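You operate a simulated robot arm through the tools that you are given. There is no shell and no other tool.

You run a simulated two-armed robot. Do the job below in one go: nothing can be reset, and whatever is moved stays where it is left.

## Task
Try the flat teal cap on the test port at about 300 mbar.
Fine: seat it, turn the hold bar over it and pump; open the vent before you free the bar; lay the cap on the caps mat; leave the vent open and the other flat caps.

It is judged by the outcome, as a careful person would: the job done as asked, and still so three seconds after it is handed in. It fails if anything else is knocked over, pushed out of place, dropped, spilled or broken. A push-on lid holds only when it is set on centred and level and pressed home; a screw cap is set on level and turned clockwise until tight.

## Robot
Two 7-joint arms with fingered hands on one trunk that stands fixed in place. Base frame: the origin is at the foot of the trunk, x ahead of it, y to its left, z up. Lengths are in mm, angles in degrees, forces in N, time in s.
The left shoulder is at [21, 214, 1334], the right one opposite. With the tool pointing down near the work surface each hand reaches from about 100 to 580 mm from the base axis, measured 20 degrees to its own side. Payload 3.3 kg a hand.
The tool frame of a hand sits at the grasp point between the pads (the TCP): z along the fingers, y along the line on which they close. The tips reach 26 mm beyond it. The gripper opens to 132 mm; its body begins 73 mm behind the TCP. The gripper is a hand of 2 fingers: y runs from the thumb to the fingers, the wrist lies at [0, 0, -224] in the tool frame, and closing takes about 1.5 s.
Orientation is that of the tool frame in the base frame, as [roll, pitch, yaw] about the fixed x, y, z axes, in that order (R = Rz(yaw) Ry(pitch) Rx(roll)). With the fingers straight down and closing along the base's y, the tool's x points along the base's -x, its y along +y and its z along -z.

## Interface
- The arms move only by the tool drive_tool. It takes "left_rows", "right_rows" or both (then of equal length, played together; a hand with none holds still); each is a list of rows, each a list of 6 numbers: the shift along the base's x, y, z in units of 30 mm (1.0 is 30 mm), then the turn, a rotation vector about the base's x, y, z in units of 5 degrees (1.0 is 5 degrees). In form: [[dx, dy, dz, wx, wy, wz], ...]. A call has 1 to 20 rows; each row shifts and turns the commanded pose from where the row before left it. "left_gripper" and "right_gripper" are, for a hand that has rows, the closure, from 0 (fully open) to 1 (shut), set as the call begins (left out, the last holds). A call with a number of a shift or a turn outside -1 to 1 is refused whole. Each row takes 0.2 s and may step no farther than 50 mm and 8.6 degrees from the row before; otherwise, or with a gripper value out of range, the whole call is refused. A pose out of reach is approached as far as the arm can. The call stops where the force on the tool passes 40 N (or 10 N more than at its start, if that is more) or the arm is blocked; 0.2 s more then pass. Each finger travels about 153 mm/s and halts on what it meets, pressing with about 32 N; the grip force reading is that of the motor and also rises with nothing between the fingers. The clock runs only during rows and for 0.2 s after the last one: add rows that do not move to give the fingers time. It gives the time, the measured TCP pose, the force on the tool (base axes), the opening and the grip force at its end, in the units of the frame above (readings bear some noise), with the torque about the TCP (base axes, N m) and any sound that the robot's microphone picked up.
- Cameras (640 x 400 px; columns grow to the right, rows downward): "scene" is now at [91.4, -38.9, 1512.8]; the picture's right is [-0.45, -0.90, -0.00], its down [-0.47, 0.23, -0.85] and it looks along [0.76, -0.38, -0.52] (base axes); focal length 214 px, centre (320, 200). "left" rides on the left gripper at [-66, -3, -99] in its tool frame; the picture's right is [0.04, -1.00, 0.00], its down [0.83, 0.03, -0.55] and it looks along [0.55, 0.02, 0.83] (tool axes); focal length 261 px, centre (320, 200). "right" rides on the right gripper at [65, -3, -99] in its tool frame; the picture's right is [0.04, 1.00, 0.00], its down [-0.83, 0.03, -0.55] and it looks along [-0.55, 0.02, 0.83] (tool axes); focal length 261 px, centre (320, 200). There is no depth. A picture from a camera that has moved, and an enlarged one, comes with that camera's place and axes in the base frame and with its lens.
- get_image(camera): a new picture of that camera. The clock stands still meanwhile.
- slide_trunk(by): moves the trunk up (or, below 0, down) by that many mm; the arms and the scene camera ride with it, the base frame stays. It gives what a move gives, with no picture.
- move_fingers(finger1, thumb_bend, hand): sets how far each is bent, from 0 (flat) to 1 (curled in); at 0.3 the hand is open as for a grip, at 0.7 the pads meet at the TCP. One left out holds its place. A second passes; each finger stops where it meets its share of the squeeze, and holds until it gets a number again. A gripper value or a shape takes the hand back. It gives what a move gives, with no picture; readings hold the bend of each and the force on the fingers (four entries, about 0 where the hand has none), thumb and palm.
- hand_shape(shape, hand): the hand has 2 fingers and takes this shape, open, in about a second: jaw (thumb against the fingers, like two jaws); tri (thumb and two fingers); tip (a fingertip pinch); poke (one finger out to press); point (the index stretched); flat (the hand flat); cup (the hand cupped); fist (a fist). The gripper value then closes the fingers along that shape, each until it touches; the sizes above hold for jaw. It gives what a move gives, with no picture.
- turn_head(pan, tilt): turns the head with the scene camera to pan (to the left, within 86 degrees either way) and tilt (down, from -29 to 69), counted from straight ahead of the robot (the tilt from the chest, where the trunk bows). It gives what a move gives.
- zoom(camera, box): a new picture of the part [left, top, right, bottom] of that camera's present view, enlarged. The clock stands still meanwhile.
- job_done(): hands the job in; it is judged then, once.

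Nothing tells you positions but the pictures and the camera data. Unless the task says otherwise, let go and move clear before handing in.

The tools are called after ">>>" by a JSON object that holds its "method" and its "body". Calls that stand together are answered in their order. drive_tool: Moves the arms, as the interface text tells. Its arguments: {"type":"object","properties":{"left_rows":{"type":"array","items":{"type":"array","items":{"type":"number"}}},"left_gripper":{"type":"number"},"right_rows":{"type":"array","items":{"type":"array","items":{"type":"number"}}},"right_gripper":{"type":"number"}},"required":[]} The other tools are called the same way: slide_trunk (by) moves the trunk up or down; hand_shape (shape, hand) gives the hand a shape; move_fingers (finger1, thumb_bend, hand) moves the fingers one by one; turn_head (pan, tilt) turns the head that bears the scene camera; get_image (camera) takes a picture; zoom (camera, box) takes an enlarged picture of a part of a camera's view; job_done () hands the job in.

At the start:

```text
time: 0.0
left_eef_pos: [279.3, -46.3, 1406.1]
left_tcp_rot: [-179.9, 0.1, -180.0]
left_contact_force: [0.3, -0.7, 0.2]
left_torque: [0.04, -0.03, -0.03]
left_opening: 131.8
left_grip_force: 0.0
left_shape: jaw
left_bend: [0.3, 0.3]
left_finger forces: [0.0, 0.0, 0.1, 0.0, 0.0, 0.0]
right_eef_pos: [293.7, -407.4, 1315.5]
right_tcp_rot: [180.0, 0.0, 180.0]
right_contact_force: [-0.2, 0.1, -0.6]
right_torque: [-0.03, 0.02, -0.02]
right_opening: 131.8
right_grip_force: 0.0
right_shape: jaw
right_bend: [0.3, 0.3]
right_finger forces: [0.1, 0.0, 0.1, 0.1, 0.1, 0.0]
trunk travel left (down, up): [-615.0, 146.0]
head pan, tilt (commanded): [-26.5, 31.6]
```

scene: 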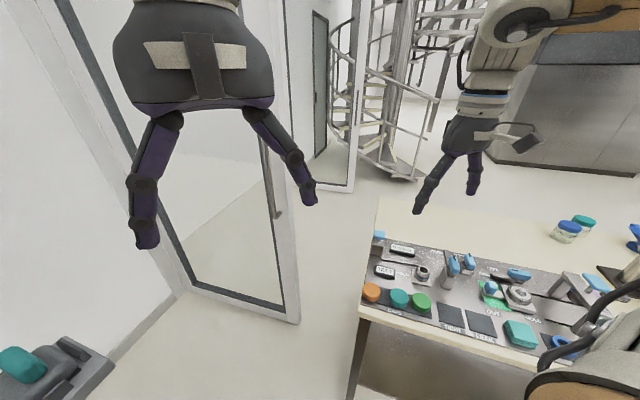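
right: 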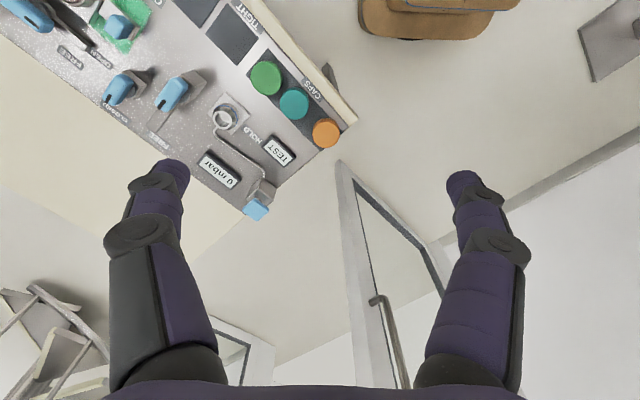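
left: 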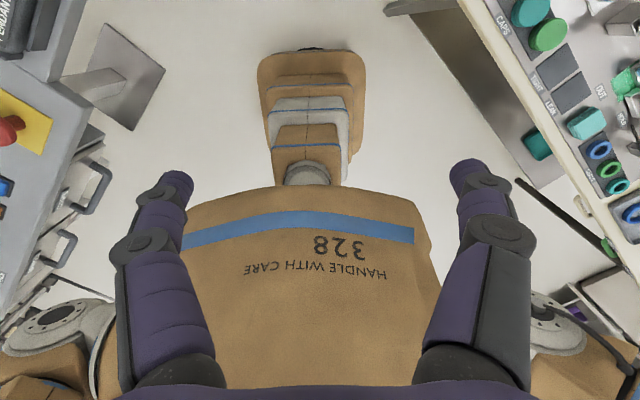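

I see a bench ahead and to the right with a panel: three flat caps (orange, teal, green) on a mat, a test port with a hold bar, and several blue handles. I'll look closer before moving.

>>> {"method": "zoom", "body": {"camera": "scene", "box": [350, 220, 510, 320]}}

>>> {"method": "zoom", "body": {"camera": "scene", "box": [440, 240, 640, 365]}}

>>> {"method": "zoom", "body": {"camera": "right", "box": [60, 0, 380, 230]}}

```text
4.00 times, centred on (430, 270) of scene
camera zoom: at [91.4, -38.9, 1512.8], right [-0.45, -0.9, 0.0], down [-0.47, 0.23, -0.85], along [0.76, -0.38, -0.52], focal length 858 px, centre (-120, -80)
```

zoom: 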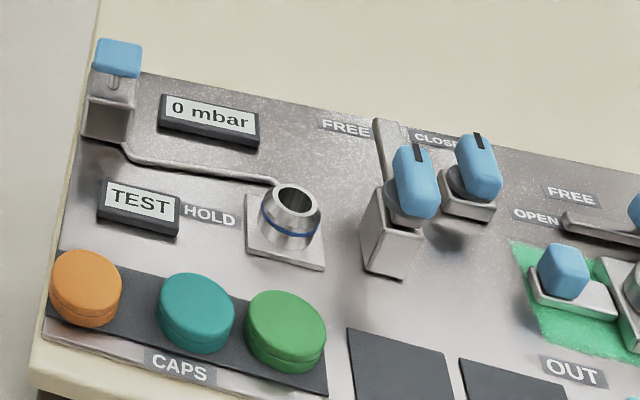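

```text
3.20 times, centred on (540, 302) of scene
camera zoom: at [91.4, -38.9, 1512.8], right [-0.45, -0.9, 0.0], down [-0.47, 0.23, -0.85], along [0.76, -0.38, -0.52], focal length 686 px, centre (-384, -128)
```

zoom: 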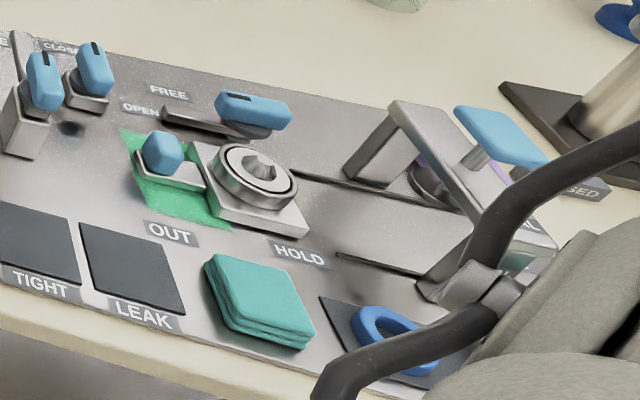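

```text
1.74 times, centred on (220, 115) of right
camera zoom: at [229.0, -408.4, 1413.4], right [-0.04, 1.0, 0.0], down [0.83, 0.03, 0.55], along [0.55, 0.02, -0.83], focal length 453 px, centre (494, 348)
```

zoom: 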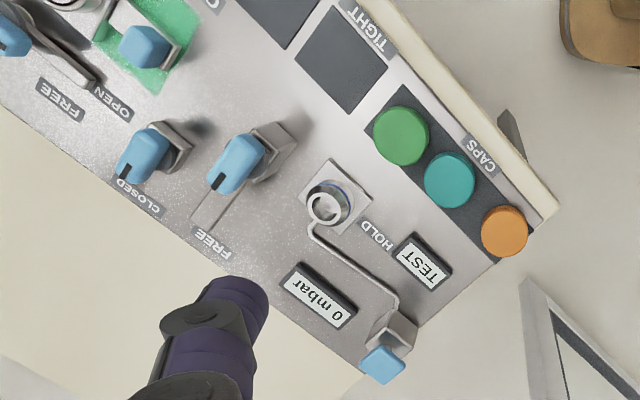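

The caps look to be near (347, -451, ~905), with the port further in. I'll turn the head to face the panel squarely and look again.

>>> {"method": "turn_head", "body": {"pan": -48, "tilt": 48}}

>>> {"method": "get_image", "body": {"camera": "scene"}}

```text
time: 0.8
left_eef_pos: [278.2, -45.2, 1405.8]
left_tcp_rot: [180.0, 0.1, 180.0]
left_contact_force: [0.6, -0.4, 1.0]
left_torque: [-0.02, 0.0, 0.03]
left_opening: 131.9
left_grip_force: 0.1
left_shape: jaw
left_bend: [0.3, 0.3]
left_finger forces: [0.0, 0.0, 0.0, 0.0, 0.0, 0.0]
right_eef_pos: [294.7, -406.0, 1315.7]
right_tcp_rot: [179.9, 0.0, -180.0]
right_contact_force: [-0.8, -0.5, -0.7]
right_torque: [0.01, -0.01, -0.01]
right_opening: 131.7
right_grip_force: 0.0
right_shape: jaw
right_bend: [0.3, 0.3]
right_finger forces: [0.0, 0.0, 0.0, 0.1, 0.0, 0.0]
trunk travel left (down, up): [-615.0, 146.0]
head pan, tilt (commanded): [-48.0, 48.0]
```

```text
taken
camera scene: at [63.9, -57.4, 1488.6], right [-0.74, -0.67, 0.0], down [-0.5, 0.55, -0.67], along [0.45, -0.5, -0.74], focal length 214 px, centre (320, 200)
```

scene: 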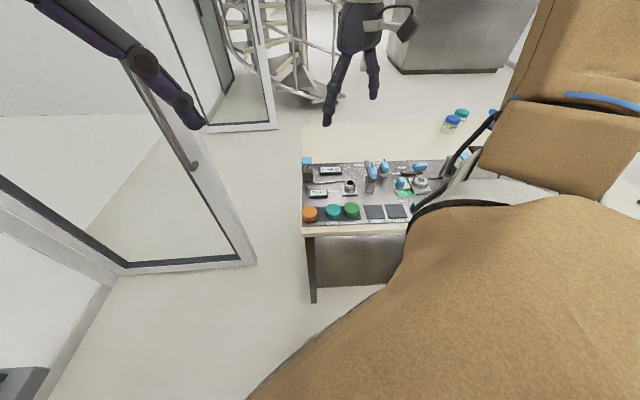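

>>> {"method": "zoom", "body": {"camera": "scene", "box": [295, 150, 391, 230]}}

>>> {"method": "zoom", "body": {"camera": "scene", "box": [360, 145, 456, 225]}}

```text
5.00 times, centred on (343, 190) of scene
camera zoom: at [63.9, -57.4, 1488.6], right [-0.74, -0.67, 0.0], down [-0.5, 0.55, -0.67], along [0.45, -0.5, -0.74], focal length 1072 px, centre (205, 250)
```

zoom: 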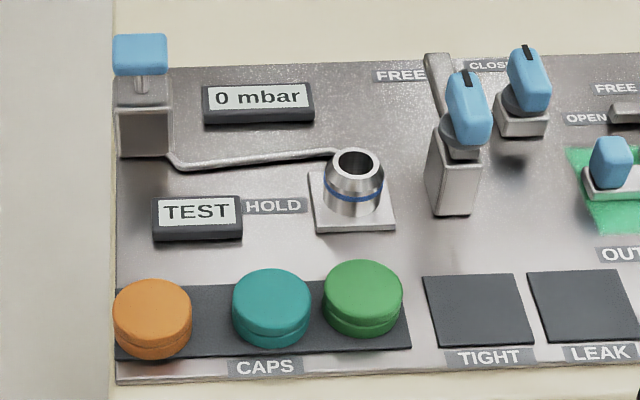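

```text
5.00 times, centred on (408, 185) of scene
camera zoom: at [63.9, -57.4, 1488.6], right [-0.74, -0.67, 0.0], down [-0.5, 0.55, -0.67], along [0.45, -0.5, -0.74], focal length 1072 px, centre (-120, 275)
```

zoom: 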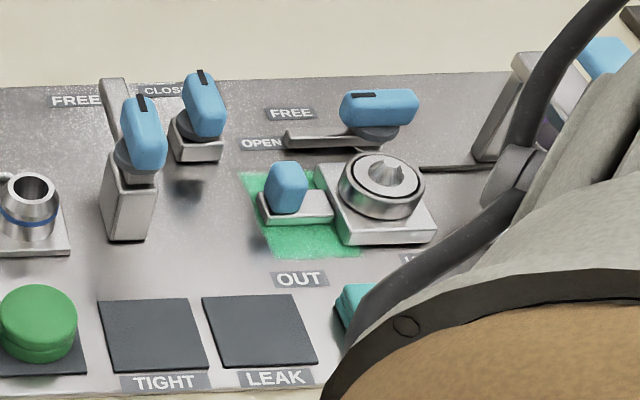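

The panel is yawed about -45° relative to me: pump at back-left, port in the middle, bar post to its right, vent behind that. I'll yaw the right hand so its camera looks squarely across the panel.

>>> {"method": "drive_tool", "body": {"right_rows": [[0, 0, 0, 0, 0, -1], [0, 0, 0, 0, 0, -1], [0, 0, 0, 0, 0, -1], [0, 0, 0, 0, 0, -1], [0, 0, 0, 0, 0, -1], [0, 0, 0, 0, 0, -1], [0, 0, 0, 0, 0, -1], [0, 0, 0, 0, 0, -1], [0, 0, 0, 0, 0, -1], [0, 0, 0, 0, 0, 0]]}}

>>> {"method": "get_image", "body": {"camera": "right"}}

>>> {"method": "get_image", "body": {"camera": "scene"}}

```text
time: 3.0
left_eef_pos: [279.4, -44.3, 1406.1]
left_tcp_rot: [-180.0, 0.0, -179.9]
left_contact_force: [0.1, 1.1, -0.2]
left_torque: [0.0, -0.01, 0.01]
left_opening: 131.8
left_grip_force: 0.0
left_shape: jaw
left_bend: [0.3, 0.3]
left_finger forces: [0.0, 0.0, 0.1, 0.0, 0.0, 0.0]
right_eef_pos: [294.3, -406.0, 1315.8]
right_tcp_rot: [179.9, 0.0, 134.9]
right_contact_force: [0.3, 0.6, -0.2]
right_torque: [0.02, 0.0, -0.05]
right_opening: 131.8
right_grip_force: 0.1
right_shape: jaw
right_bend: [0.3, 0.3]
right_finger forces: [0.1, 0.1, 0.0, 0.0, 0.0, 0.0]
trunk travel left (down, up): [-615.0, 146.0]
head pan, tilt (commanded): [-48.0, 48.0]
```

```text
taken
camera right: at [246.3, -361.4, 1413.0], right [0.68, 0.73, 0.0], down [0.61, -0.57, 0.55], along [0.41, -0.37, -0.83], focal length 261 px, centre (320, 200)
```

right: 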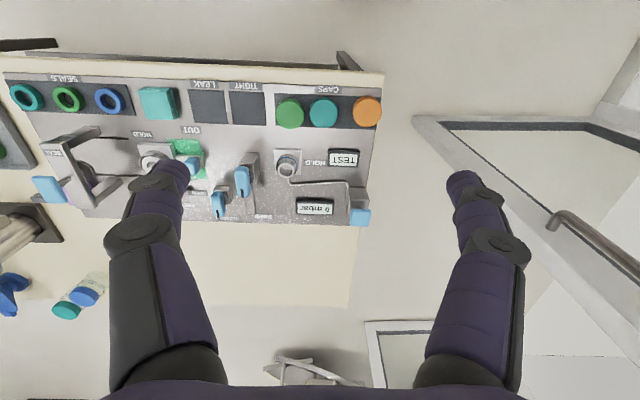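

```text
taken
camera scene: at [63.8, -57.4, 1488.6], right [-0.74, -0.67, 0.0], down [-0.5, 0.55, -0.67], along [0.45, -0.5, -0.74], focal length 214 px, centre (320, 200)
```

scene: 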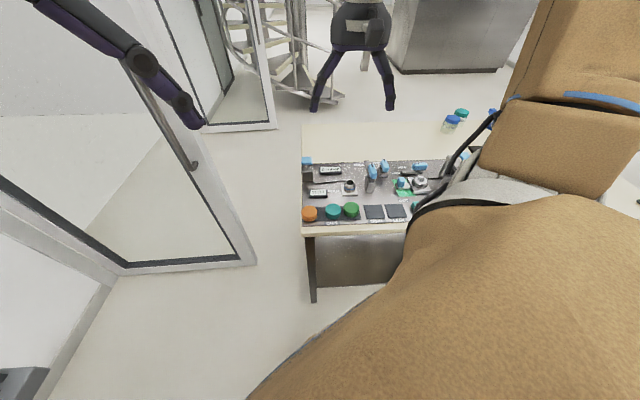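

>>> {"method": "zoom", "body": {"camera": "right", "box": [190, 80, 390, 230]}}

>>> {"method": "zoom", "body": {"camera": "right", "box": [0, 60, 220, 230]}}

```text
2.67 times, centred on (290, 155) of right
camera zoom: at [246.3, -361.4, 1413.0], right [0.68, 0.73, 0.0], down [0.61, -0.57, 0.55], along [0.41, -0.37, -0.83], focal length 695 px, centre (400, 320)
```

zoom: 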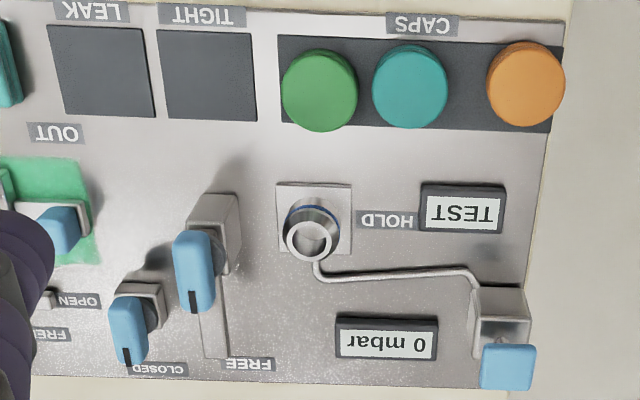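

```text
2.35 times, centred on (110, 145) of right
camera zoom: at [246.3, -361.4, 1413.0], right [0.68, 0.73, 0.0], down [0.61, -0.57, 0.55], along [0.41, -0.37, -0.83], focal length 613 px, centre (814, 329)
```

zoom: 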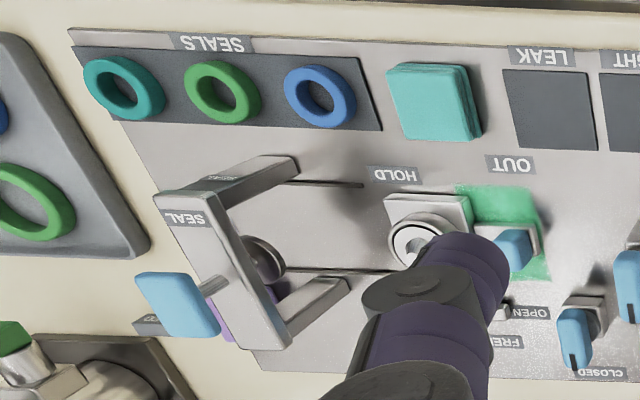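

Panel height is still uncertain, so I'll lower the right hand over the front of the bench for closer, better-conditioned views.

>>> {"method": "drive_tool", "body": {"right_rows": [[-0.114, -0.162, -1, 0, 0, 0], [-0.114, -0.162, -1, 0, 0, 0], [-0.114, -0.162, -1, 0, 0, 0], [-0.114, -0.162, -1, 0, 0, 0], [-0.114, -0.162, -1, 0, 0, 0], [-0.114, -0.162, -1, 0, 0, 0], [-0.114, -0.162, -1, 0, 0, 0], [0, 0, 0, 0, 0, 0]]}}

>>> {"method": "get_image", "body": {"camera": "right"}}

>>> {"method": "get_image", "body": {"camera": "scene"}}

```text
time: 4.8
left_eef_pos: [279.8, -44.4, 1406.2]
left_tcp_rot: [-179.9, 0.0, 179.9]
left_contact_force: [-0.4, 0.1, -0.3]
left_torque: [0.0, -0.01, 0.01]
left_opening: 131.7
left_grip_force: 0.0
left_shape: jaw
left_bend: [0.3, 0.3]
left_finger forces: [0.0, 0.0, 0.0, 0.0, 0.1, 0.0]
right_eef_pos: [271.5, -442.2, 1104.9]
right_tcp_rot: [180.0, 0.0, 134.9]
right_contact_force: [0.1, -0.1, 0.1]
right_torque: [-0.04, 0.01, 0.01]
right_opening: 131.8
right_grip_force: 0.1
right_shape: jaw
right_bend: [0.3, 0.3]
right_finger forces: [0.0, 0.0, 0.0, 0.0, 0.0, 0.0]
trunk travel left (down, up): [-615.0, 146.0]
head pan, tilt (commanded): [-48.0, 48.0]
```

```text
taken
camera right: at [222.7, -395.9, 1202.6], right [0.68, 0.74, 0.0], down [0.61, -0.56, 0.55], along [0.41, -0.37, -0.83], focal length 261 px, centre (320, 200)
```

right: 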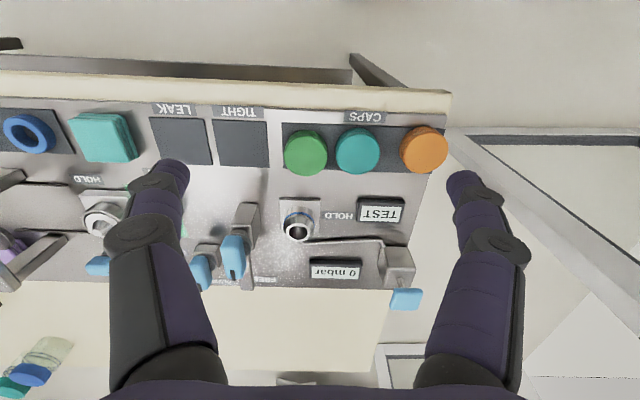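

```text
taken
camera scene: at [63.6, -57.1, 1488.6], right [-0.74, -0.67, 0.0], down [-0.5, 0.55, -0.67], along [0.45, -0.5, -0.74], focal length 214 px, centre (320, 200)
```

scene: 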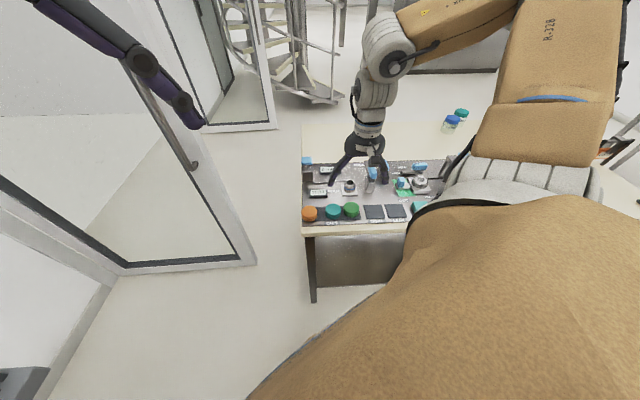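

>>> {"method": "zoom", "body": {"camera": "right", "box": [270, 100, 450, 212]}}

>>> {"method": "zoom", "body": {"camera": "right", "box": [180, 190, 440, 320]}}

```text
3.56 times, centred on (360, 156) of right
camera zoom: at [222.7, -395.9, 1202.6], right [0.68, 0.74, 0.0], down [0.61, -0.56, 0.55], along [0.41, -0.37, -0.83], focal length 927 px, centre (178, 356)
```

zoom: 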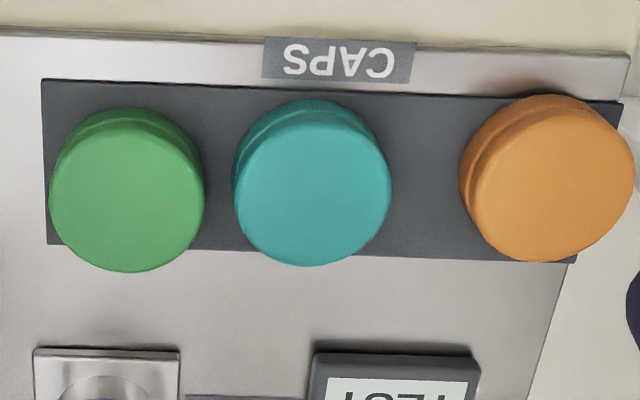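

```text
2.46 times, centred on (310, 255) of right
camera zoom: at [222.7, -395.9, 1202.6], right [0.68, 0.74, 0.0], down [0.61, -0.56, 0.55], along [0.41, -0.37, -0.83], focal length 642 px, centre (345, 65)
```

zoom: 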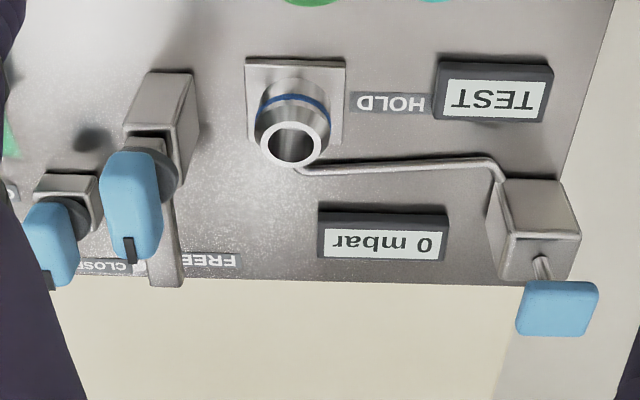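

I've got good fixes: panel top z≈862, teal cap centre ≈(355, -452) with top ≈887, port ≈(386, -590) top ≈907, bar knob near z≈960. Next I turn the hand 90° so the fingers close front-to-back (green cap is close beside teal) and come above the teal cap.

>>> {"method": "drive_tool", "body": {"right_rows": [[0.1546, -0.0178, -0.194, 0, 0, 1], [0.1546, -0.0178, -0.194, 0, 0, 1], [0.1546, -0.0178, -0.194, 0, 0, 1], [0.1546, -0.0178, -0.194, 0, 0, 1], [0.1546, -0.0178, -0.194, 0, 0, 1], [0.1546, -0.0178, -0.194, 0, 0, 1], [0.1546, -0.0178, -0.194, 0, 0, 1], [0.1546, -0.0178, -0.194, 0, 0, 1], [0.1546, -0.0178, -0.194, 0, 0, 1], [0.1546, -0.0178, -0.194, 0, 0, 1], [0.1546, -0.0178, -0.194, 0, 0, 1], [0.1546, -0.0178, -0.194, 0, 0, 1], [0.1546, -0.0178, -0.194, 0, 0, 1], [0.1546, -0.0178, -0.194, 0, 0, 1], [0.1546, -0.0178, -0.194, 0, 0, 1], [0.1546, -0.0178, -0.194, 0, 0, 1], [0.1546, -0.0178, -0.194, 0, 0, 1], [0.1546, -0.0178, -0.194, 0, 0, 1], [0, 0, 0, 0, 0, 0]]}}

>>> {"method": "get_image", "body": {"camera": "right"}}

>>> {"method": "get_image", "body": {"camera": "scene"}}

```text
time: 8.8
left_eef_pos: [278.8, -45.6, 1406.2]
left_tcp_rot: [-180.0, 0.0, 180.0]
left_contact_force: [-0.4, -0.5, -0.1]
left_torque: [-0.02, 0.02, 0.01]
left_opening: 131.6
left_grip_force: 0.0
left_shape: jaw
left_bend: [0.3, 0.3]
left_finger forces: [0.0, 0.0, 0.0, 0.1, 0.0, 0.1]
right_eef_pos: [352.3, -450.1, 1001.5]
right_tcp_rot: [180.0, 0.0, -135.0]
right_contact_force: [-0.6, -0.1, -0.4]
right_torque: [0.01, 0.02, 0.0]
right_opening: 132.2
right_grip_force: 0.0
right_shape: jaw
right_bend: [0.3, 0.3]
right_finger forces: [0.0, 0.0, 0.0, 0.0, 0.0, 0.1]
trunk travel left (down, up): [-615.0, 146.0]
head pan, tilt (commanded): [-48.0, 48.0]
```

```text
taken
camera right: at [308.8, -496.7, 1098.8], right [-0.74, 0.68, 0.0], down [0.56, 0.61, 0.55], along [0.37, 0.41, -0.83], focal length 261 px, centre (320, 200)
```

right: 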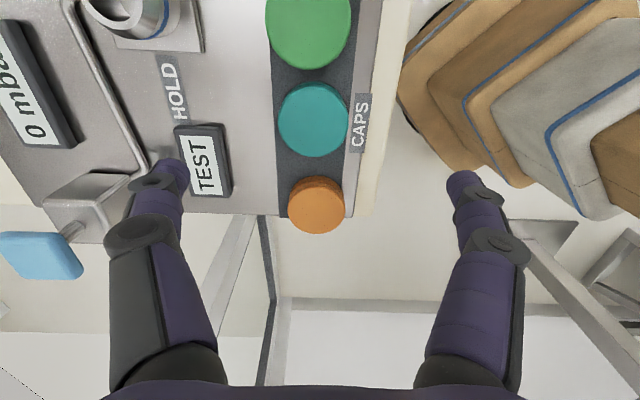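

```text
taken
camera scene: at [63.7, -57.5, 1488.6], right [-0.74, -0.67, 0.0], down [-0.5, 0.55, -0.67], along [0.45, -0.5, -0.74], focal length 214 px, centre (320, 200)
```

scene: 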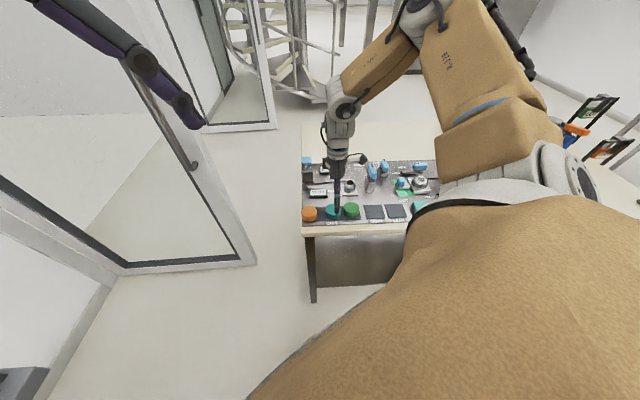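

>>> {"method": "zoom", "body": {"camera": "right", "box": [240, 0, 400, 250]}}

>>> {"method": "zoom", "body": {"camera": "scene", "box": [295, 145, 391, 225]}}

```text
1.60 times, centred on (320, 125) of right
camera zoom: at [308.8, -496.7, 1098.8], right [-0.74, 0.68, 0.0], down [0.56, 0.61, 0.55], along [0.37, 0.41, -0.83], focal length 417 px, centre (320, 320)
```

zoom: 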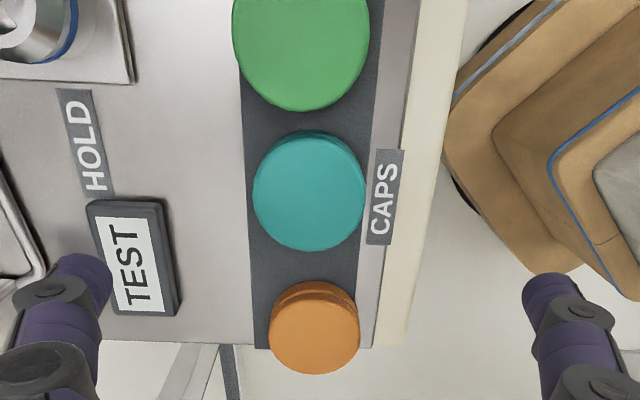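

```text
5.00 times, centred on (343, 185) of scene
camera zoom: at [63.7, -57.5, 1488.6], right [-0.74, -0.67, 0.0], down [-0.5, 0.55, -0.67], along [0.45, -0.5, -0.74], focal length 1072 px, centre (205, 275)
```

zoom: 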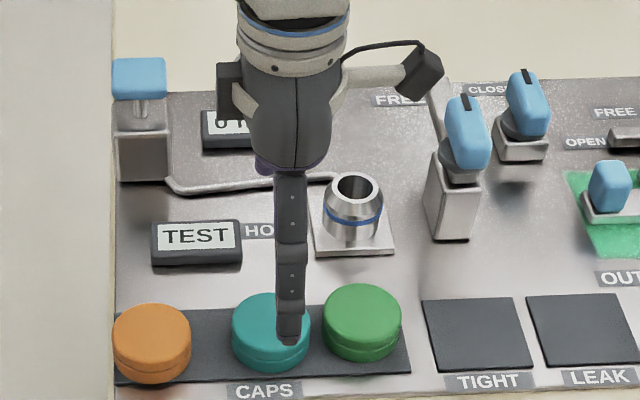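

The hand lines up over the teal cap (about 4 mm short in the away direction). I'll correct that, partly close, and descend until the tips are just above the mat.

>>> {"method": "drive_tool", "body": {"right_rows": [[0.093, -0.103, -0.5, 0, 0, 0], [0, 0, -0.7, 0, 0, 0], [0, 0, -0.8, 0, 0, 0], [0, 0, -0.8, 0, 0, 0], [0, 0, -0.7, 0, 0, 0], [0, 0, 0, 0, 0, 0]], "right_gripper": 0.3}}

>>> {"method": "get_image", "body": {"camera": "right"}}

>>> {"method": "zoom", "body": {"camera": "scene", "box": [295, 145, 391, 225]}}

```text
time: 10.2
left_eef_pos: [278.6, -44.4, 1405.2]
left_tcp_rot: [-180.0, 0.1, 180.0]
left_contact_force: [-1.0, -0.1, 0.7]
left_torque: [-0.02, 0.01, 0.05]
left_opening: 132.0
left_grip_force: 0.0
left_shape: jaw
left_bend: [0.3, 0.3]
left_finger forces: [0.1, 0.0, 0.0, 0.0, 0.1, 0.0]
right_eef_pos: [344.3, -451.6, 924.9]
right_tcp_rot: [-180.0, 0.0, -135.0]
right_contact_force: [0.0, 0.6, -0.2]
right_torque: [-0.02, 0.01, 0.01]
right_opening: 92.6
right_grip_force: 0.0
right_shape: jaw
right_bend: [0.67, 0.56]
right_finger forces: [0.1, 0.1, 0.1, 0.1, 0.1, 0.0]
right hand out of reach, approached as far as the arm can: row 4, 5
trunk travel left (down, up): [-615.0, 146.0]
head pan, tilt (commanded): [-48.0, 48.0]
```

```text
taken
camera right: at [300.0, -499.7, 1023.1], right [-0.74, 0.68, 0.0], down [0.56, 0.61, 0.55], along [0.38, 0.41, -0.83], focal length 261 px, centre (320, 200)
```

right: 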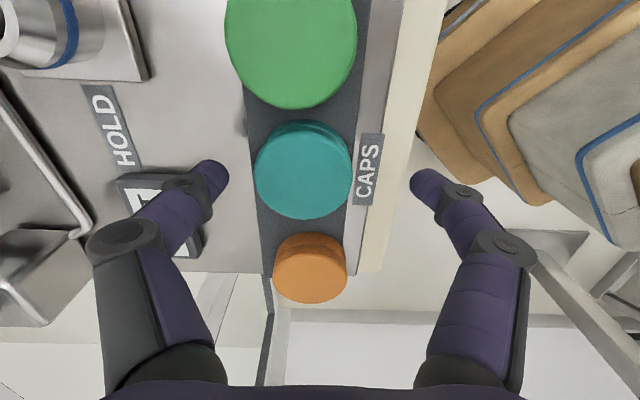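

```text
5.00 times, centred on (343, 185) of scene
camera zoom: at [64.4, -56.8, 1488.6], right [-0.74, -0.67, 0.0], down [-0.5, 0.55, -0.67], along [0.45, -0.5, -0.74], focal length 1072 px, centre (205, 275)
```

zoom: 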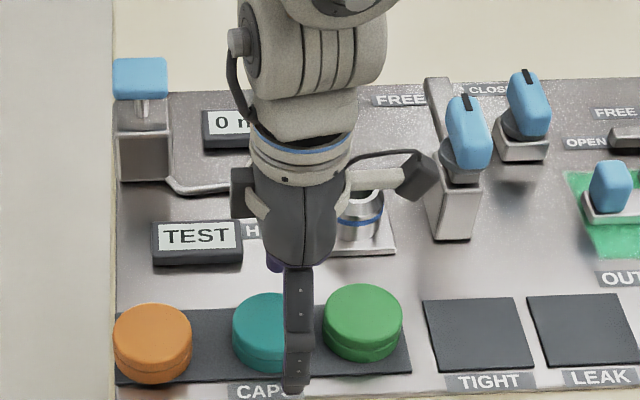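

The arm ran out of reach at this height, so I'll raise the hand and lower the trunk to get the shoulder nearer the work level.

>>> {"method": "drive_tool", "body": {"right_rows": [[0, 0, 1, 0, 0, 0], [0, 0, 1, 0, 0, 0], [0, 0, 1, 0, 0, 0], [0, 0, 1, 0, 0, 0], [0, 0, 1, 0, 0, 0], [0, 0, 1, 0, 0, 0], [0, 0, 1, 0, 0, 0], [0, 0, 1, 0, 0, 0], [0, 0, 0, 0, 0, 0]]}}

>>> {"method": "slide_trunk", "body": {"by": -120}}

>>> {"method": "get_image", "body": {"camera": "scene"}}

```text
time: 12.2
left_eef_pos: [280.0, -45.6, 1406.2]
left_tcp_rot: [-180.0, -0.1, -179.9]
left_contact_force: [-0.6, 0.0, 0.2]
left_torque: [0.03, -0.01, 0.01]
left_opening: 131.8
left_grip_force: 0.1
left_shape: jaw
left_bend: [0.3, 0.3]
left_finger forces: [0.1, 0.0, 0.0, 0.0, 0.0, 0.1]
right_eef_pos: [343.3, -452.8, 1167.3]
right_tcp_rot: [-180.0, -0.1, -135.0]
right_contact_force: [0.3, 0.5, 0.2]
right_torque: [0.02, -0.03, 0.0]
right_opening: 92.5
right_grip_force: 0.1
right_shape: jaw
right_bend: [0.67, 0.56]
right_finger forces: [0.0, 0.1, 0.0, 0.0, 0.1, 0.0]
trunk travel left (down, up): [-615.0, 146.0]
head pan, tilt (commanded): [-48.0, 48.0]
```

```text
time: 13.8
left_eef_pos: [279.6, -45.3, 1286.7]
left_tcp_rot: [180.0, 0.0, 180.0]
left_contact_force: [1.1, -0.7, 0.6]
left_torque: [0.0, 0.0, -0.02]
left_opening: 131.7
left_grip_force: 0.1
left_shape: jaw
left_bend: [0.3, 0.3]
left_finger forces: [0.0, 0.1, 0.0, 0.0, 0.0, 0.1]
right_eef_pos: [344.9, -453.3, 1047.7]
right_tcp_rot: [-179.9, 0.0, -135.0]
right_contact_force: [-0.1, 0.8, 0.7]
right_torque: [-0.01, -0.02, -0.02]
right_opening: 92.6
right_grip_force: 0.0
right_shape: jaw
right_bend: [0.67, 0.56]
right_finger forces: [0.1, 0.0, 0.0, 0.0, 0.0, 0.1]
trunk travel left (down, up): [-495.0, 266.0]
head pan, tilt (commanded): [-48.0, 48.0]
```

```text
taken
camera scene: at [69.1, -57.4, 1368.5], right [-0.74, -0.67, 0.0], down [-0.5, 0.55, -0.67], along [0.45, -0.5, -0.74], focal length 214 px, centre (320, 200)
```

scene: 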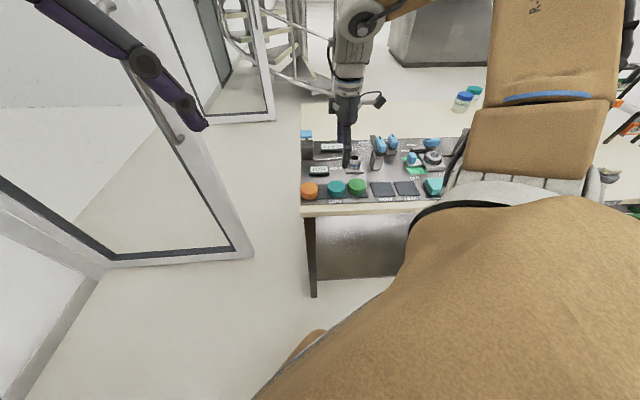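

>>> {"method": "slide_trunk", "body": {"by": -40}}

>>> {"method": "drive_tool", "body": {"right_rows": [[0.177, 0, 0, 0, 0, 0], [0.177, 0, 0, 0, 0, 0], [0, 0, -0.5, 0, 0, 0], [0, 0, -0.8, 0, 0, 0], [0, 0, -0.8, 0, 0, 0], [0, 0, -0.7, 0, 0, 0], [0, 0, 0, 0, 0, 0]]}}

>>> {"method": "get_image", "body": {"camera": "right"}}

>>> {"method": "get_image", "body": {"camera": "scene"}}

```text
time: 14.6
left_eef_pos: [280.2, -45.0, 1247.6]
left_tcp_rot: [-179.9, -0.1, -180.0]
left_contact_force: [-0.9, 0.6, 0.8]
left_torque: [-0.01, -0.01, 0.0]
left_opening: 131.9
left_grip_force: 0.0
left_shape: jaw
left_bend: [0.3, 0.3]
left_finger forces: [0.1, 0.0, 0.0, 0.0, 0.0, 0.0]
right_eef_pos: [343.4, -452.6, 1006.9]
right_tcp_rot: [-179.9, 0.0, -135.0]
right_contact_force: [-0.8, -0.8, 0.9]
right_torque: [0.03, -0.02, 0.03]
right_opening: 92.7
right_grip_force: 0.1
right_shape: jaw
right_bend: [0.67, 0.56]
right_finger forces: [0.1, 0.0, 0.0, 0.0, 0.0, 0.0]
trunk travel left (down, up): [-455.0, 306.0]
head pan, tilt (commanded): [-48.0, 48.0]
```

```text
time: 16.2
left_eef_pos: [278.7, -44.4, 1246.4]
left_tcp_rot: [180.0, 0.0, -180.0]
left_contact_force: [0.1, 0.4, -0.1]
left_torque: [-0.01, -0.01, 0.0]
left_opening: 132.1
left_grip_force: 0.1
left_shape: jaw
left_bend: [0.3, 0.3]
left_finger forces: [0.0, 0.0, 0.0, 0.0, 0.1, 0.0]
right_eef_pos: [353.4, -453.0, 923.3]
right_tcp_rot: [-180.0, 0.0, -135.0]
right_contact_force: [1.5, 0.2, -1.2]
right_torque: [-0.01, 0.05, 0.02]
right_opening: 92.9
right_grip_force: 0.1
right_shape: jaw
right_bend: [0.67, 0.56]
right_finger forces: [0.0, 0.1, 0.0, 0.1, 0.0, 0.1]
trunk travel left (down, up): [-455.0, 306.0]
head pan, tilt (commanded): [-48.0, 48.0]
```

```text
taken
camera right: at [310.4, -500.8, 1019.7], right [-0.74, 0.68, 0.0], down [0.56, 0.61, 0.55], along [0.37, 0.41, -0.83], focal length 261 px, centre (320, 200)
```

right: 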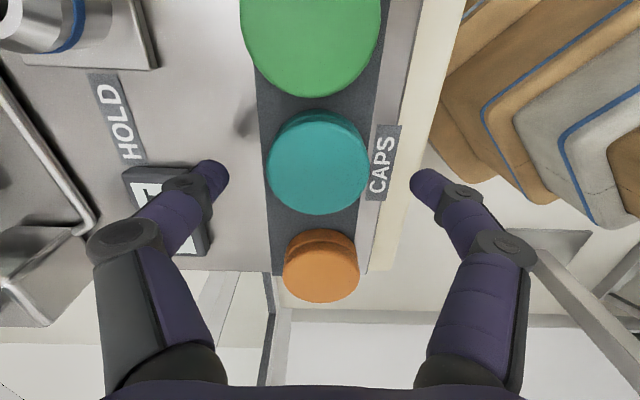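

```text
taken
camera scene: at [72.5, -57.3, 1328.3], right [-0.74, -0.67, 0.0], down [-0.5, 0.55, -0.67], along [0.45, -0.5, -0.74], focal length 214 px, centre (320, 200)
```

scene: 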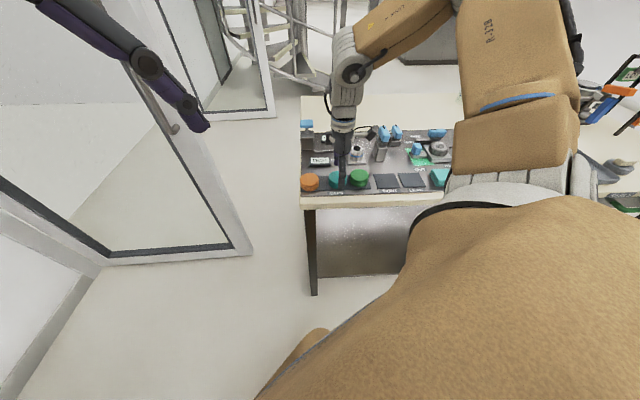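

Now in reach and centred within ~1–2 mm. I'll go down the last ~29 mm, then close.

>>> {"method": "drive_tool", "body": {"right_rows": [[0.03, -0.03, -0.5, 0, 0, 0], [0, 0, -0.45, 0, 0, 0], [0, 0, 0, 0, 0, 0]]}}

>>> {"method": "get_image", "body": {"camera": "right"}}

>>> {"method": "zoom", "body": {"camera": "scene", "box": [295, 115, 391, 205]}}

```text
time: 17.0
left_eef_pos: [279.3, -45.2, 1247.3]
left_tcp_rot: [180.0, 0.1, 179.9]
left_contact_force: [0.2, 0.3, -0.6]
left_torque: [0.01, 0.0, -0.01]
left_opening: 132.0
left_grip_force: 0.0
left_shape: jaw
left_bend: [0.3, 0.3]
left_finger forces: [0.1, 0.0, 0.0, 0.0, 0.0, 0.0]
right_eef_pos: [355.8, -455.4, 893.9]
right_tcp_rot: [-180.0, 0.0, -135.0]
right_contact_force: [-0.6, -0.2, 0.7]
right_torque: [-0.06, -0.04, 0.0]
right_opening: 92.6
right_grip_force: 0.0
right_shape: jaw
right_bend: [0.67, 0.57]
right_finger forces: [0.1, 0.0, 0.0, 0.1, 1.4, 0.1]
trunk travel left (down, up): [-455.0, 306.0]
head pan, tilt (commanded): [-48.0, 48.0]
```

```text
taken
camera right: at [311.9, -501.8, 990.8], right [-0.74, 0.68, 0.0], down [0.56, 0.61, 0.55], along [0.37, 0.41, -0.83], focal length 261 px, centre (320, 200)
```

right: 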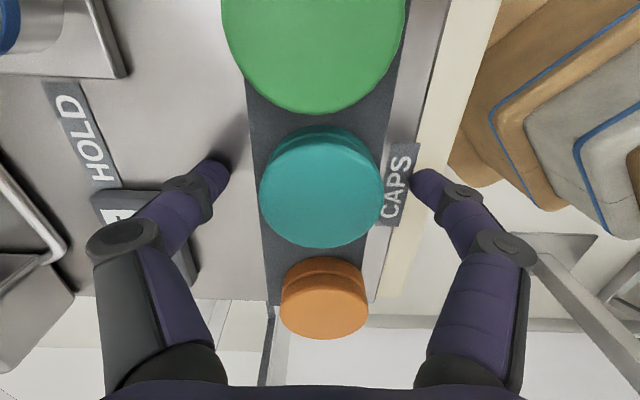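

```text
4.44 times, centred on (343, 160) of scene
camera zoom: at [72.6, -57.4, 1328.3], right [-0.74, -0.67, 0.0], down [-0.5, 0.55, -0.67], along [0.45, -0.5, -0.74], focal length 953 px, centre (218, 378)
```

zoom: 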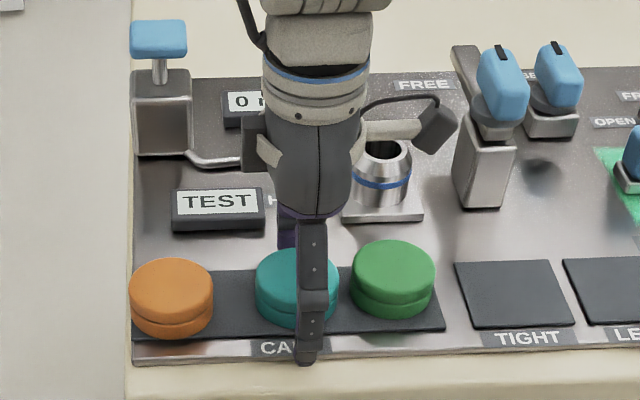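

The thumb reads a slight touch on the panel, so I'll lift about 5 mm, then close on the cap.

>>> {"method": "drive_tool", "body": {"right_rows": [[0, 0, 0.17, 0, 0, 0], [0, 0, 0, 0, 0, 0]]}}

>>> {"method": "drive_tool", "body": {"right_rows": [[0, 0, 0, 0, 0, 0], [0, 0, 0, 0, 0, 0]], "right_gripper": 0.5}}

>>> {"method": "get_image", "body": {"camera": "right"}}

```text
time: 17.6
left_eef_pos: [279.7, -45.7, 1246.7]
left_tcp_rot: [180.0, 0.0, 180.0]
left_contact_force: [-0.3, 0.7, -0.2]
left_torque: [-0.03, 0.02, -0.02]
left_opening: 131.8
left_grip_force: 0.1
left_shape: jaw
left_bend: [0.3, 0.3]
left_finger forces: [0.0, 0.0, 0.1, 0.1, 0.0, 0.1]
right_eef_pos: [354.7, -455.0, 898.7]
right_tcp_rot: [180.0, 0.0, -135.0]
right_contact_force: [-1.1, -0.3, 0.2]
right_torque: [0.02, -0.01, 0.01]
right_opening: 92.7
right_grip_force: 0.1
right_shape: jaw
right_bend: [0.67, 0.57]
right_finger forces: [0.1, 0.0, 0.0, 0.1, 0.0, 0.0]
trunk travel left (down, up): [-455.0, 306.0]
head pan, tilt (commanded): [-48.0, 48.0]
```

```text
time: 18.2
left_eef_pos: [280.1, -44.8, 1245.7]
left_tcp_rot: [180.0, 0.1, -180.0]
left_contact_force: [0.4, 0.3, -0.7]
left_torque: [-0.01, 0.02, 0.0]
left_opening: 131.8
left_grip_force: 0.1
left_shape: jaw
left_bend: [0.3, 0.3]
left_finger forces: [0.0, 0.1, 0.0, 0.1, 0.1, 0.0]
right_eef_pos: [354.9, -454.2, 898.0]
right_tcp_rot: [180.0, 0.1, -135.0]
right_contact_force: [0.1, 0.1, 0.1]
right_torque: [0.0, 0.0, -0.02]
right_opening: 66.3
right_grip_force: 0.1
right_shape: jaw
right_bend: [0.73, 0.7]
right_finger forces: [0.0, 0.0, 0.0, 0.0, 0.1, 0.0]
trunk travel left (down, up): [-455.0, 306.0]
head pan, tilt (commanded): [-48.0, 48.0]
```

```text
taken
camera right: at [311.6, -501.8, 996.0], right [-0.74, 0.68, 0.0], down [0.56, 0.61, 0.55], along [0.37, 0.41, -0.83], focal length 261 px, centre (320, 200)
```

right: 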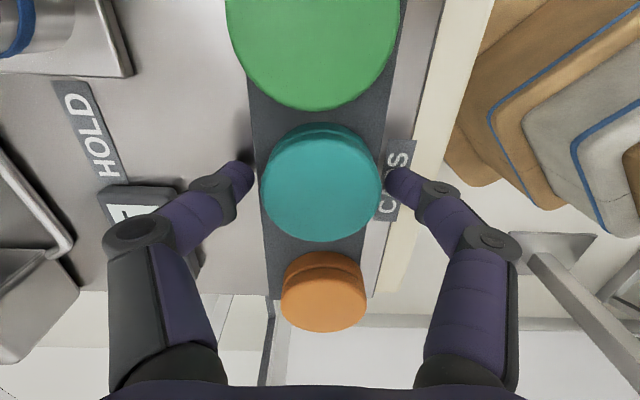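

>>> {"method": "drive_tool", "body": {"right_rows": [[0, 0, 0, 0, 0, 0], [0, 0, 0, 0, 0, 0], [0, 0, 0, 0, 0, 0], [0, 0, 0, 0, 0, 0]], "right_gripper": 0.9}}

>>> {"method": "get_image", "body": {"camera": "right"}}

>>> {"method": "zoom", "body": {"camera": "scene", "box": [295, 115, 391, 205]}}

```text
time: 19.2
left_eef_pos: [280.0, -45.7, 1246.2]
left_tcp_rot: [180.0, 0.0, 180.0]
left_contact_force: [0.0, -1.3, -0.3]
left_torque: [0.03, -0.02, 0.0]
left_opening: 131.8
left_grip_force: 0.0
left_shape: jaw
left_bend: [0.3, 0.3]
left_finger forces: [0.0, 0.0, 0.1, 0.0, 0.1, 0.0]
right_eef_pos: [356.4, -454.5, 898.6]
right_tcp_rot: [-180.0, 0.0, -135.0]
right_contact_force: [0.5, -0.1, 0.4]
right_torque: [0.03, 0.0, -0.01]
right_opening: 53.3
right_grip_force: 32.1
right_shape: jaw
right_bend: [0.73, 0.7]
right_finger forces: [25.9, 0.1, 0.0, 0.0, 28.5, 0.1]
trunk travel left (down, up): [-455.0, 306.0]
head pan, tilt (commanded): [-48.0, 48.0]
```

```text
taken
camera right: at [311.7, -501.8, 995.9], right [-0.74, 0.68, 0.0], down [0.56, 0.61, 0.55], along [0.37, 0.41, -0.83], focal length 261 px, centre (320, 200)
```

right: 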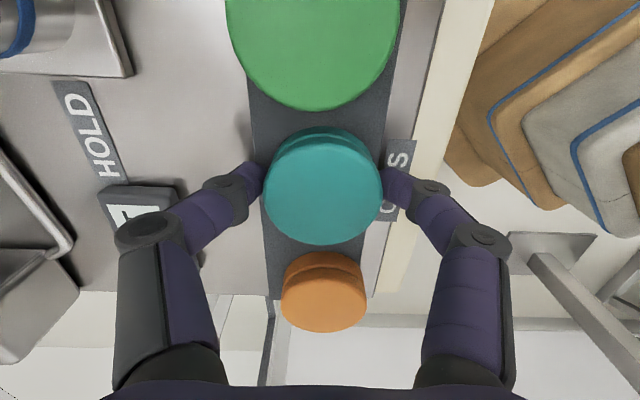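

```text
4.44 times, centred on (343, 160) of scene
camera zoom: at [72.7, -57.5, 1328.3], right [-0.74, -0.67, 0.0], down [-0.5, 0.55, -0.67], along [0.45, -0.5, -0.74], focal length 953 px, centre (218, 378)
```

zoom: 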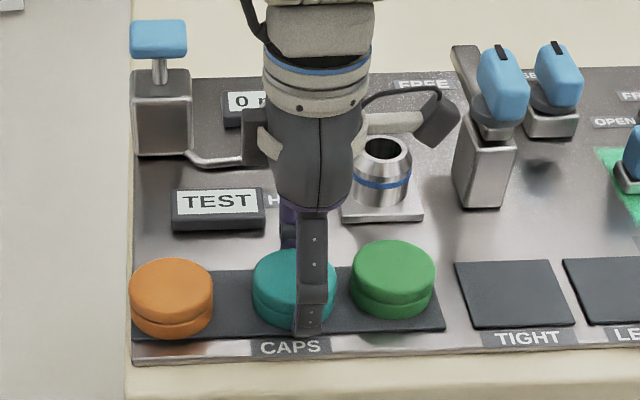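

The cap is gripped (opening 53 mm, ~32 N). I'll lift it straight up and check that it stays level in the hand.

>>> {"method": "drive_tool", "body": {"right_rows": [[0, 0, 0.2, 0, 0, 0], [0, 0, 0.5, 0, 0, 0], [0, 0, 0.8, 0, 0, 0], [0, 0, 0.8, 0, 0, 0], [0, 0, 0.5, 0, 0, 0], [0, 0, 0, 0, 0, 0]]}}

>>> {"method": "get_image", "body": {"camera": "right"}}

>>> {"method": "zoom", "body": {"camera": "scene", "box": [295, 95, 391, 205]}}

```text
time: 20.6
left_eef_pos: [279.1, -45.2, 1245.7]
left_tcp_rot: [180.0, 0.0, 179.9]
left_contact_force: [0.7, 0.3, 0.1]
left_torque: [0.0, 0.05, 0.01]
left_opening: 131.7
left_grip_force: 0.0
left_shape: jaw
left_bend: [0.3, 0.3]
left_finger forces: [0.0, 0.1, 0.1, 0.0, 0.0, 0.0]
right_eef_pos: [356.7, -454.6, 982.4]
right_tcp_rot: [180.0, 0.1, -135.1]
right_contact_force: [0.6, 0.4, -1.2]
right_torque: [-0.02, 0.0, 0.0]
right_opening: 51.6
right_grip_force: 31.9
right_shape: jaw
right_bend: [0.73, 0.7]
right_finger forces: [25.0, 0.0, 0.0, 0.0, 25.0, 0.1]
trunk travel left (down, up): [-455.0, 306.0]
head pan, tilt (commanded): [-48.0, 48.0]
```

```text
taken
camera right: at [312.6, -501.3, 1080.1], right [-0.74, 0.68, 0.0], down [0.56, 0.61, 0.55], along [0.37, 0.41, -0.83], focal length 261 px, centre (320, 200)
```

right: 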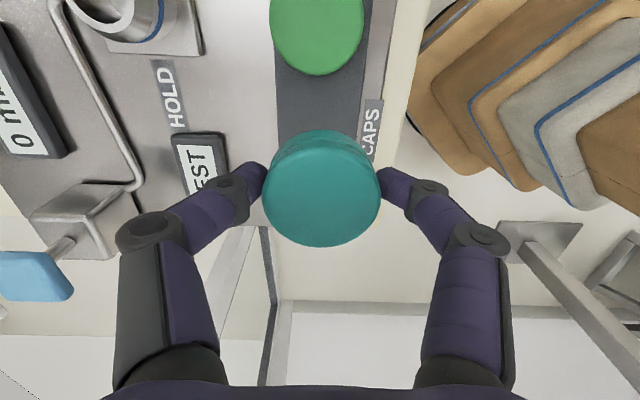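

```text
3.64 times, centred on (343, 150) of scene
camera zoom: at [72.8, -57.6, 1328.2], right [-0.74, -0.67, 0.0], down [-0.5, 0.55, -0.67], along [0.45, -0.5, -0.74], focal length 780 px, centre (236, 382)
```

zoom: 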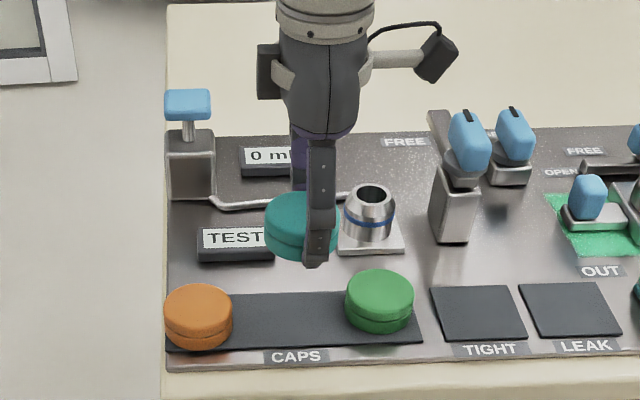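

>>> {"method": "zoom", "body": {"camera": "scene", "box": [325, 125, 405, 175]}}

>>> {"method": "zoom", "body": {"camera": "right", "box": [220, 100, 420, 260]}}

```text
8.00 times, centred on (365, 150) of scene
camera zoom: at [72.8, -57.6, 1328.2], right [-0.74, -0.67, 0.0], down [-0.5, 0.55, -0.67], along [0.45, -0.5, -0.74], focal length 1716 px, centre (-40, 600)
```

zoom: 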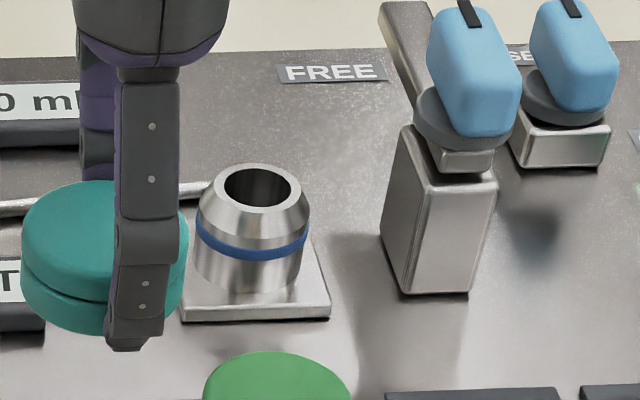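

```text
2.50 times, centred on (320, 180) of right
camera zoom: at [312.6, -501.3, 1080.1], right [-0.74, 0.68, 0.0], down [0.56, 0.61, 0.55], along [0.37, 0.41, -0.83], focal length 652 px, centre (320, 250)
```

zoom: 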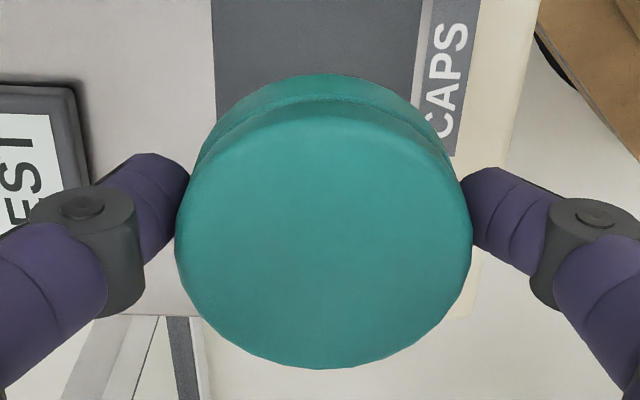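

The cap rides level. Now I raise it and carry it over to hover above the port for alignment.

>>> {"method": "drive_tool", "body": {"right_rows": [[0, 0, 1, 0, 0, 0], [0, 0, 1, 0, 0, 0], [0.14, -0.648, 0, 0, 0, 0], [0.14, -0.648, 0, 0, 0, 0], [0.14, -0.648, 0, 0, 0, 0], [0.14, -0.648, 0, 0, 0, 0], [0.14, -0.648, 0, 0, 0, 0], [0.14, -0.648, 0, 0, 0, 0], [0.14, -0.648, 0, 0, 0, 0], [0, 0, 0, 0, 0, 0]]}}

>>> {"method": "get_image", "body": {"camera": "right"}}

>>> {"method": "get_image", "body": {"camera": "scene"}}

>>> {"method": "zoom", "body": {"camera": "scene", "box": [325, 85, 405, 175]}}

```text
time: 22.8
left_eef_pos: [278.7, -45.2, 1246.3]
left_tcp_rot: [179.9, 0.1, 180.0]
left_contact_force: [1.1, 0.3, 0.2]
left_torque: [0.0, 0.01, -0.01]
left_opening: 131.8
left_grip_force: 0.0
left_shape: jaw
left_bend: [0.3, 0.3]
left_finger forces: [0.0, 0.1, 0.0, 0.1, 0.0, 0.0]
right_eef_pos: [386.4, -587.8, 1044.2]
right_tcp_rot: [-179.9, 0.0, -135.1]
right_contact_force: [-0.2, 1.1, -0.4]
right_torque: [-0.02, -0.03, 0.03]
right_opening: 50.7
right_grip_force: 32.0
right_shape: jaw
right_bend: [0.74, 0.7]
right_finger forces: [24.5, 0.0, 0.0, 0.0, 24.6, 0.0]
trunk travel left (down, up): [-455.0, 306.0]
head pan, tilt (commanded): [-48.0, 48.0]
```

```text
taken
camera right: at [342.1, -635.5, 1141.1], right [-0.74, 0.68, 0.0], down [0.56, 0.61, 0.55], along [0.37, 0.41, -0.83], focal length 261 px, centre (320, 200)
```

right: 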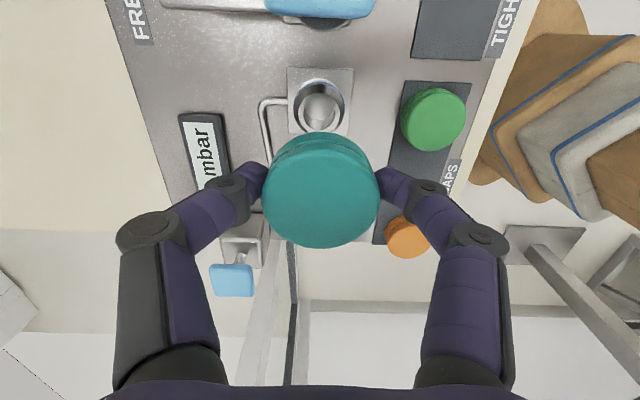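

```text
taken
camera scene: at [72.5, -57.3, 1328.3], right [-0.74, -0.67, 0.0], down [-0.5, 0.55, -0.67], along [0.45, -0.5, -0.74], focal length 214 px, centre (320, 200)
```

scene: 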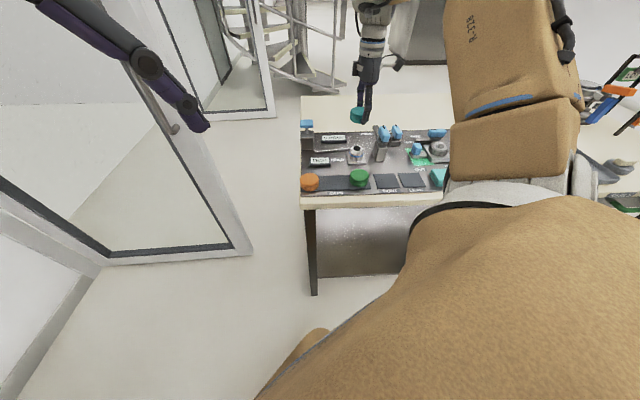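

```text
4.44 times, centred on (365, 130) of scene
camera zoom: at [72.5, -57.3, 1328.3], right [-0.74, -0.67, 0.0], down [-0.5, 0.55, -0.67], along [0.45, -0.5, -0.74], focal length 953 px, centre (120, 511)
```

zoom: 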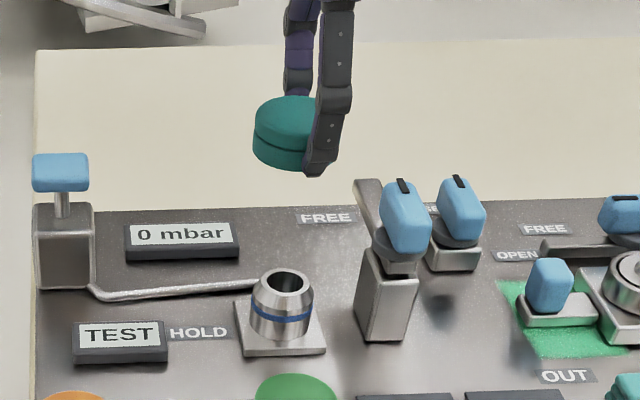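

>>> {"method": "zoom", "body": {"camera": "scene", "box": [335, 80, 399, 130]}}

>>> {"method": "zoom", "body": {"camera": "right", "box": [220, 50, 420, 260]}}

```text
8.00 times, centred on (367, 105) of scene
camera zoom: at [72.5, -57.3, 1328.3], right [-0.74, -0.67, 0.0], down [-0.5, 0.55, -0.67], along [0.45, -0.5, -0.74], focal length 1716 px, centre (-56, 960)
```

zoom: 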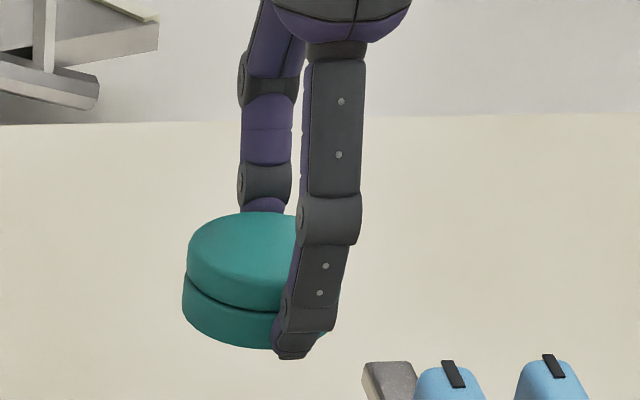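

```text
1.90 times, centred on (320, 155) of right
camera zoom: at [342.1, -635.5, 1141.1], right [-0.74, 0.68, 0.0], down [0.56, 0.61, 0.55], along [0.37, 0.41, -0.83], focal length 496 px, centre (320, 286)
```

zoom: 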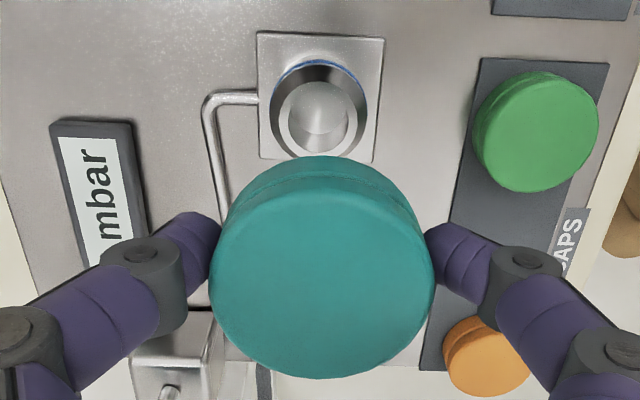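

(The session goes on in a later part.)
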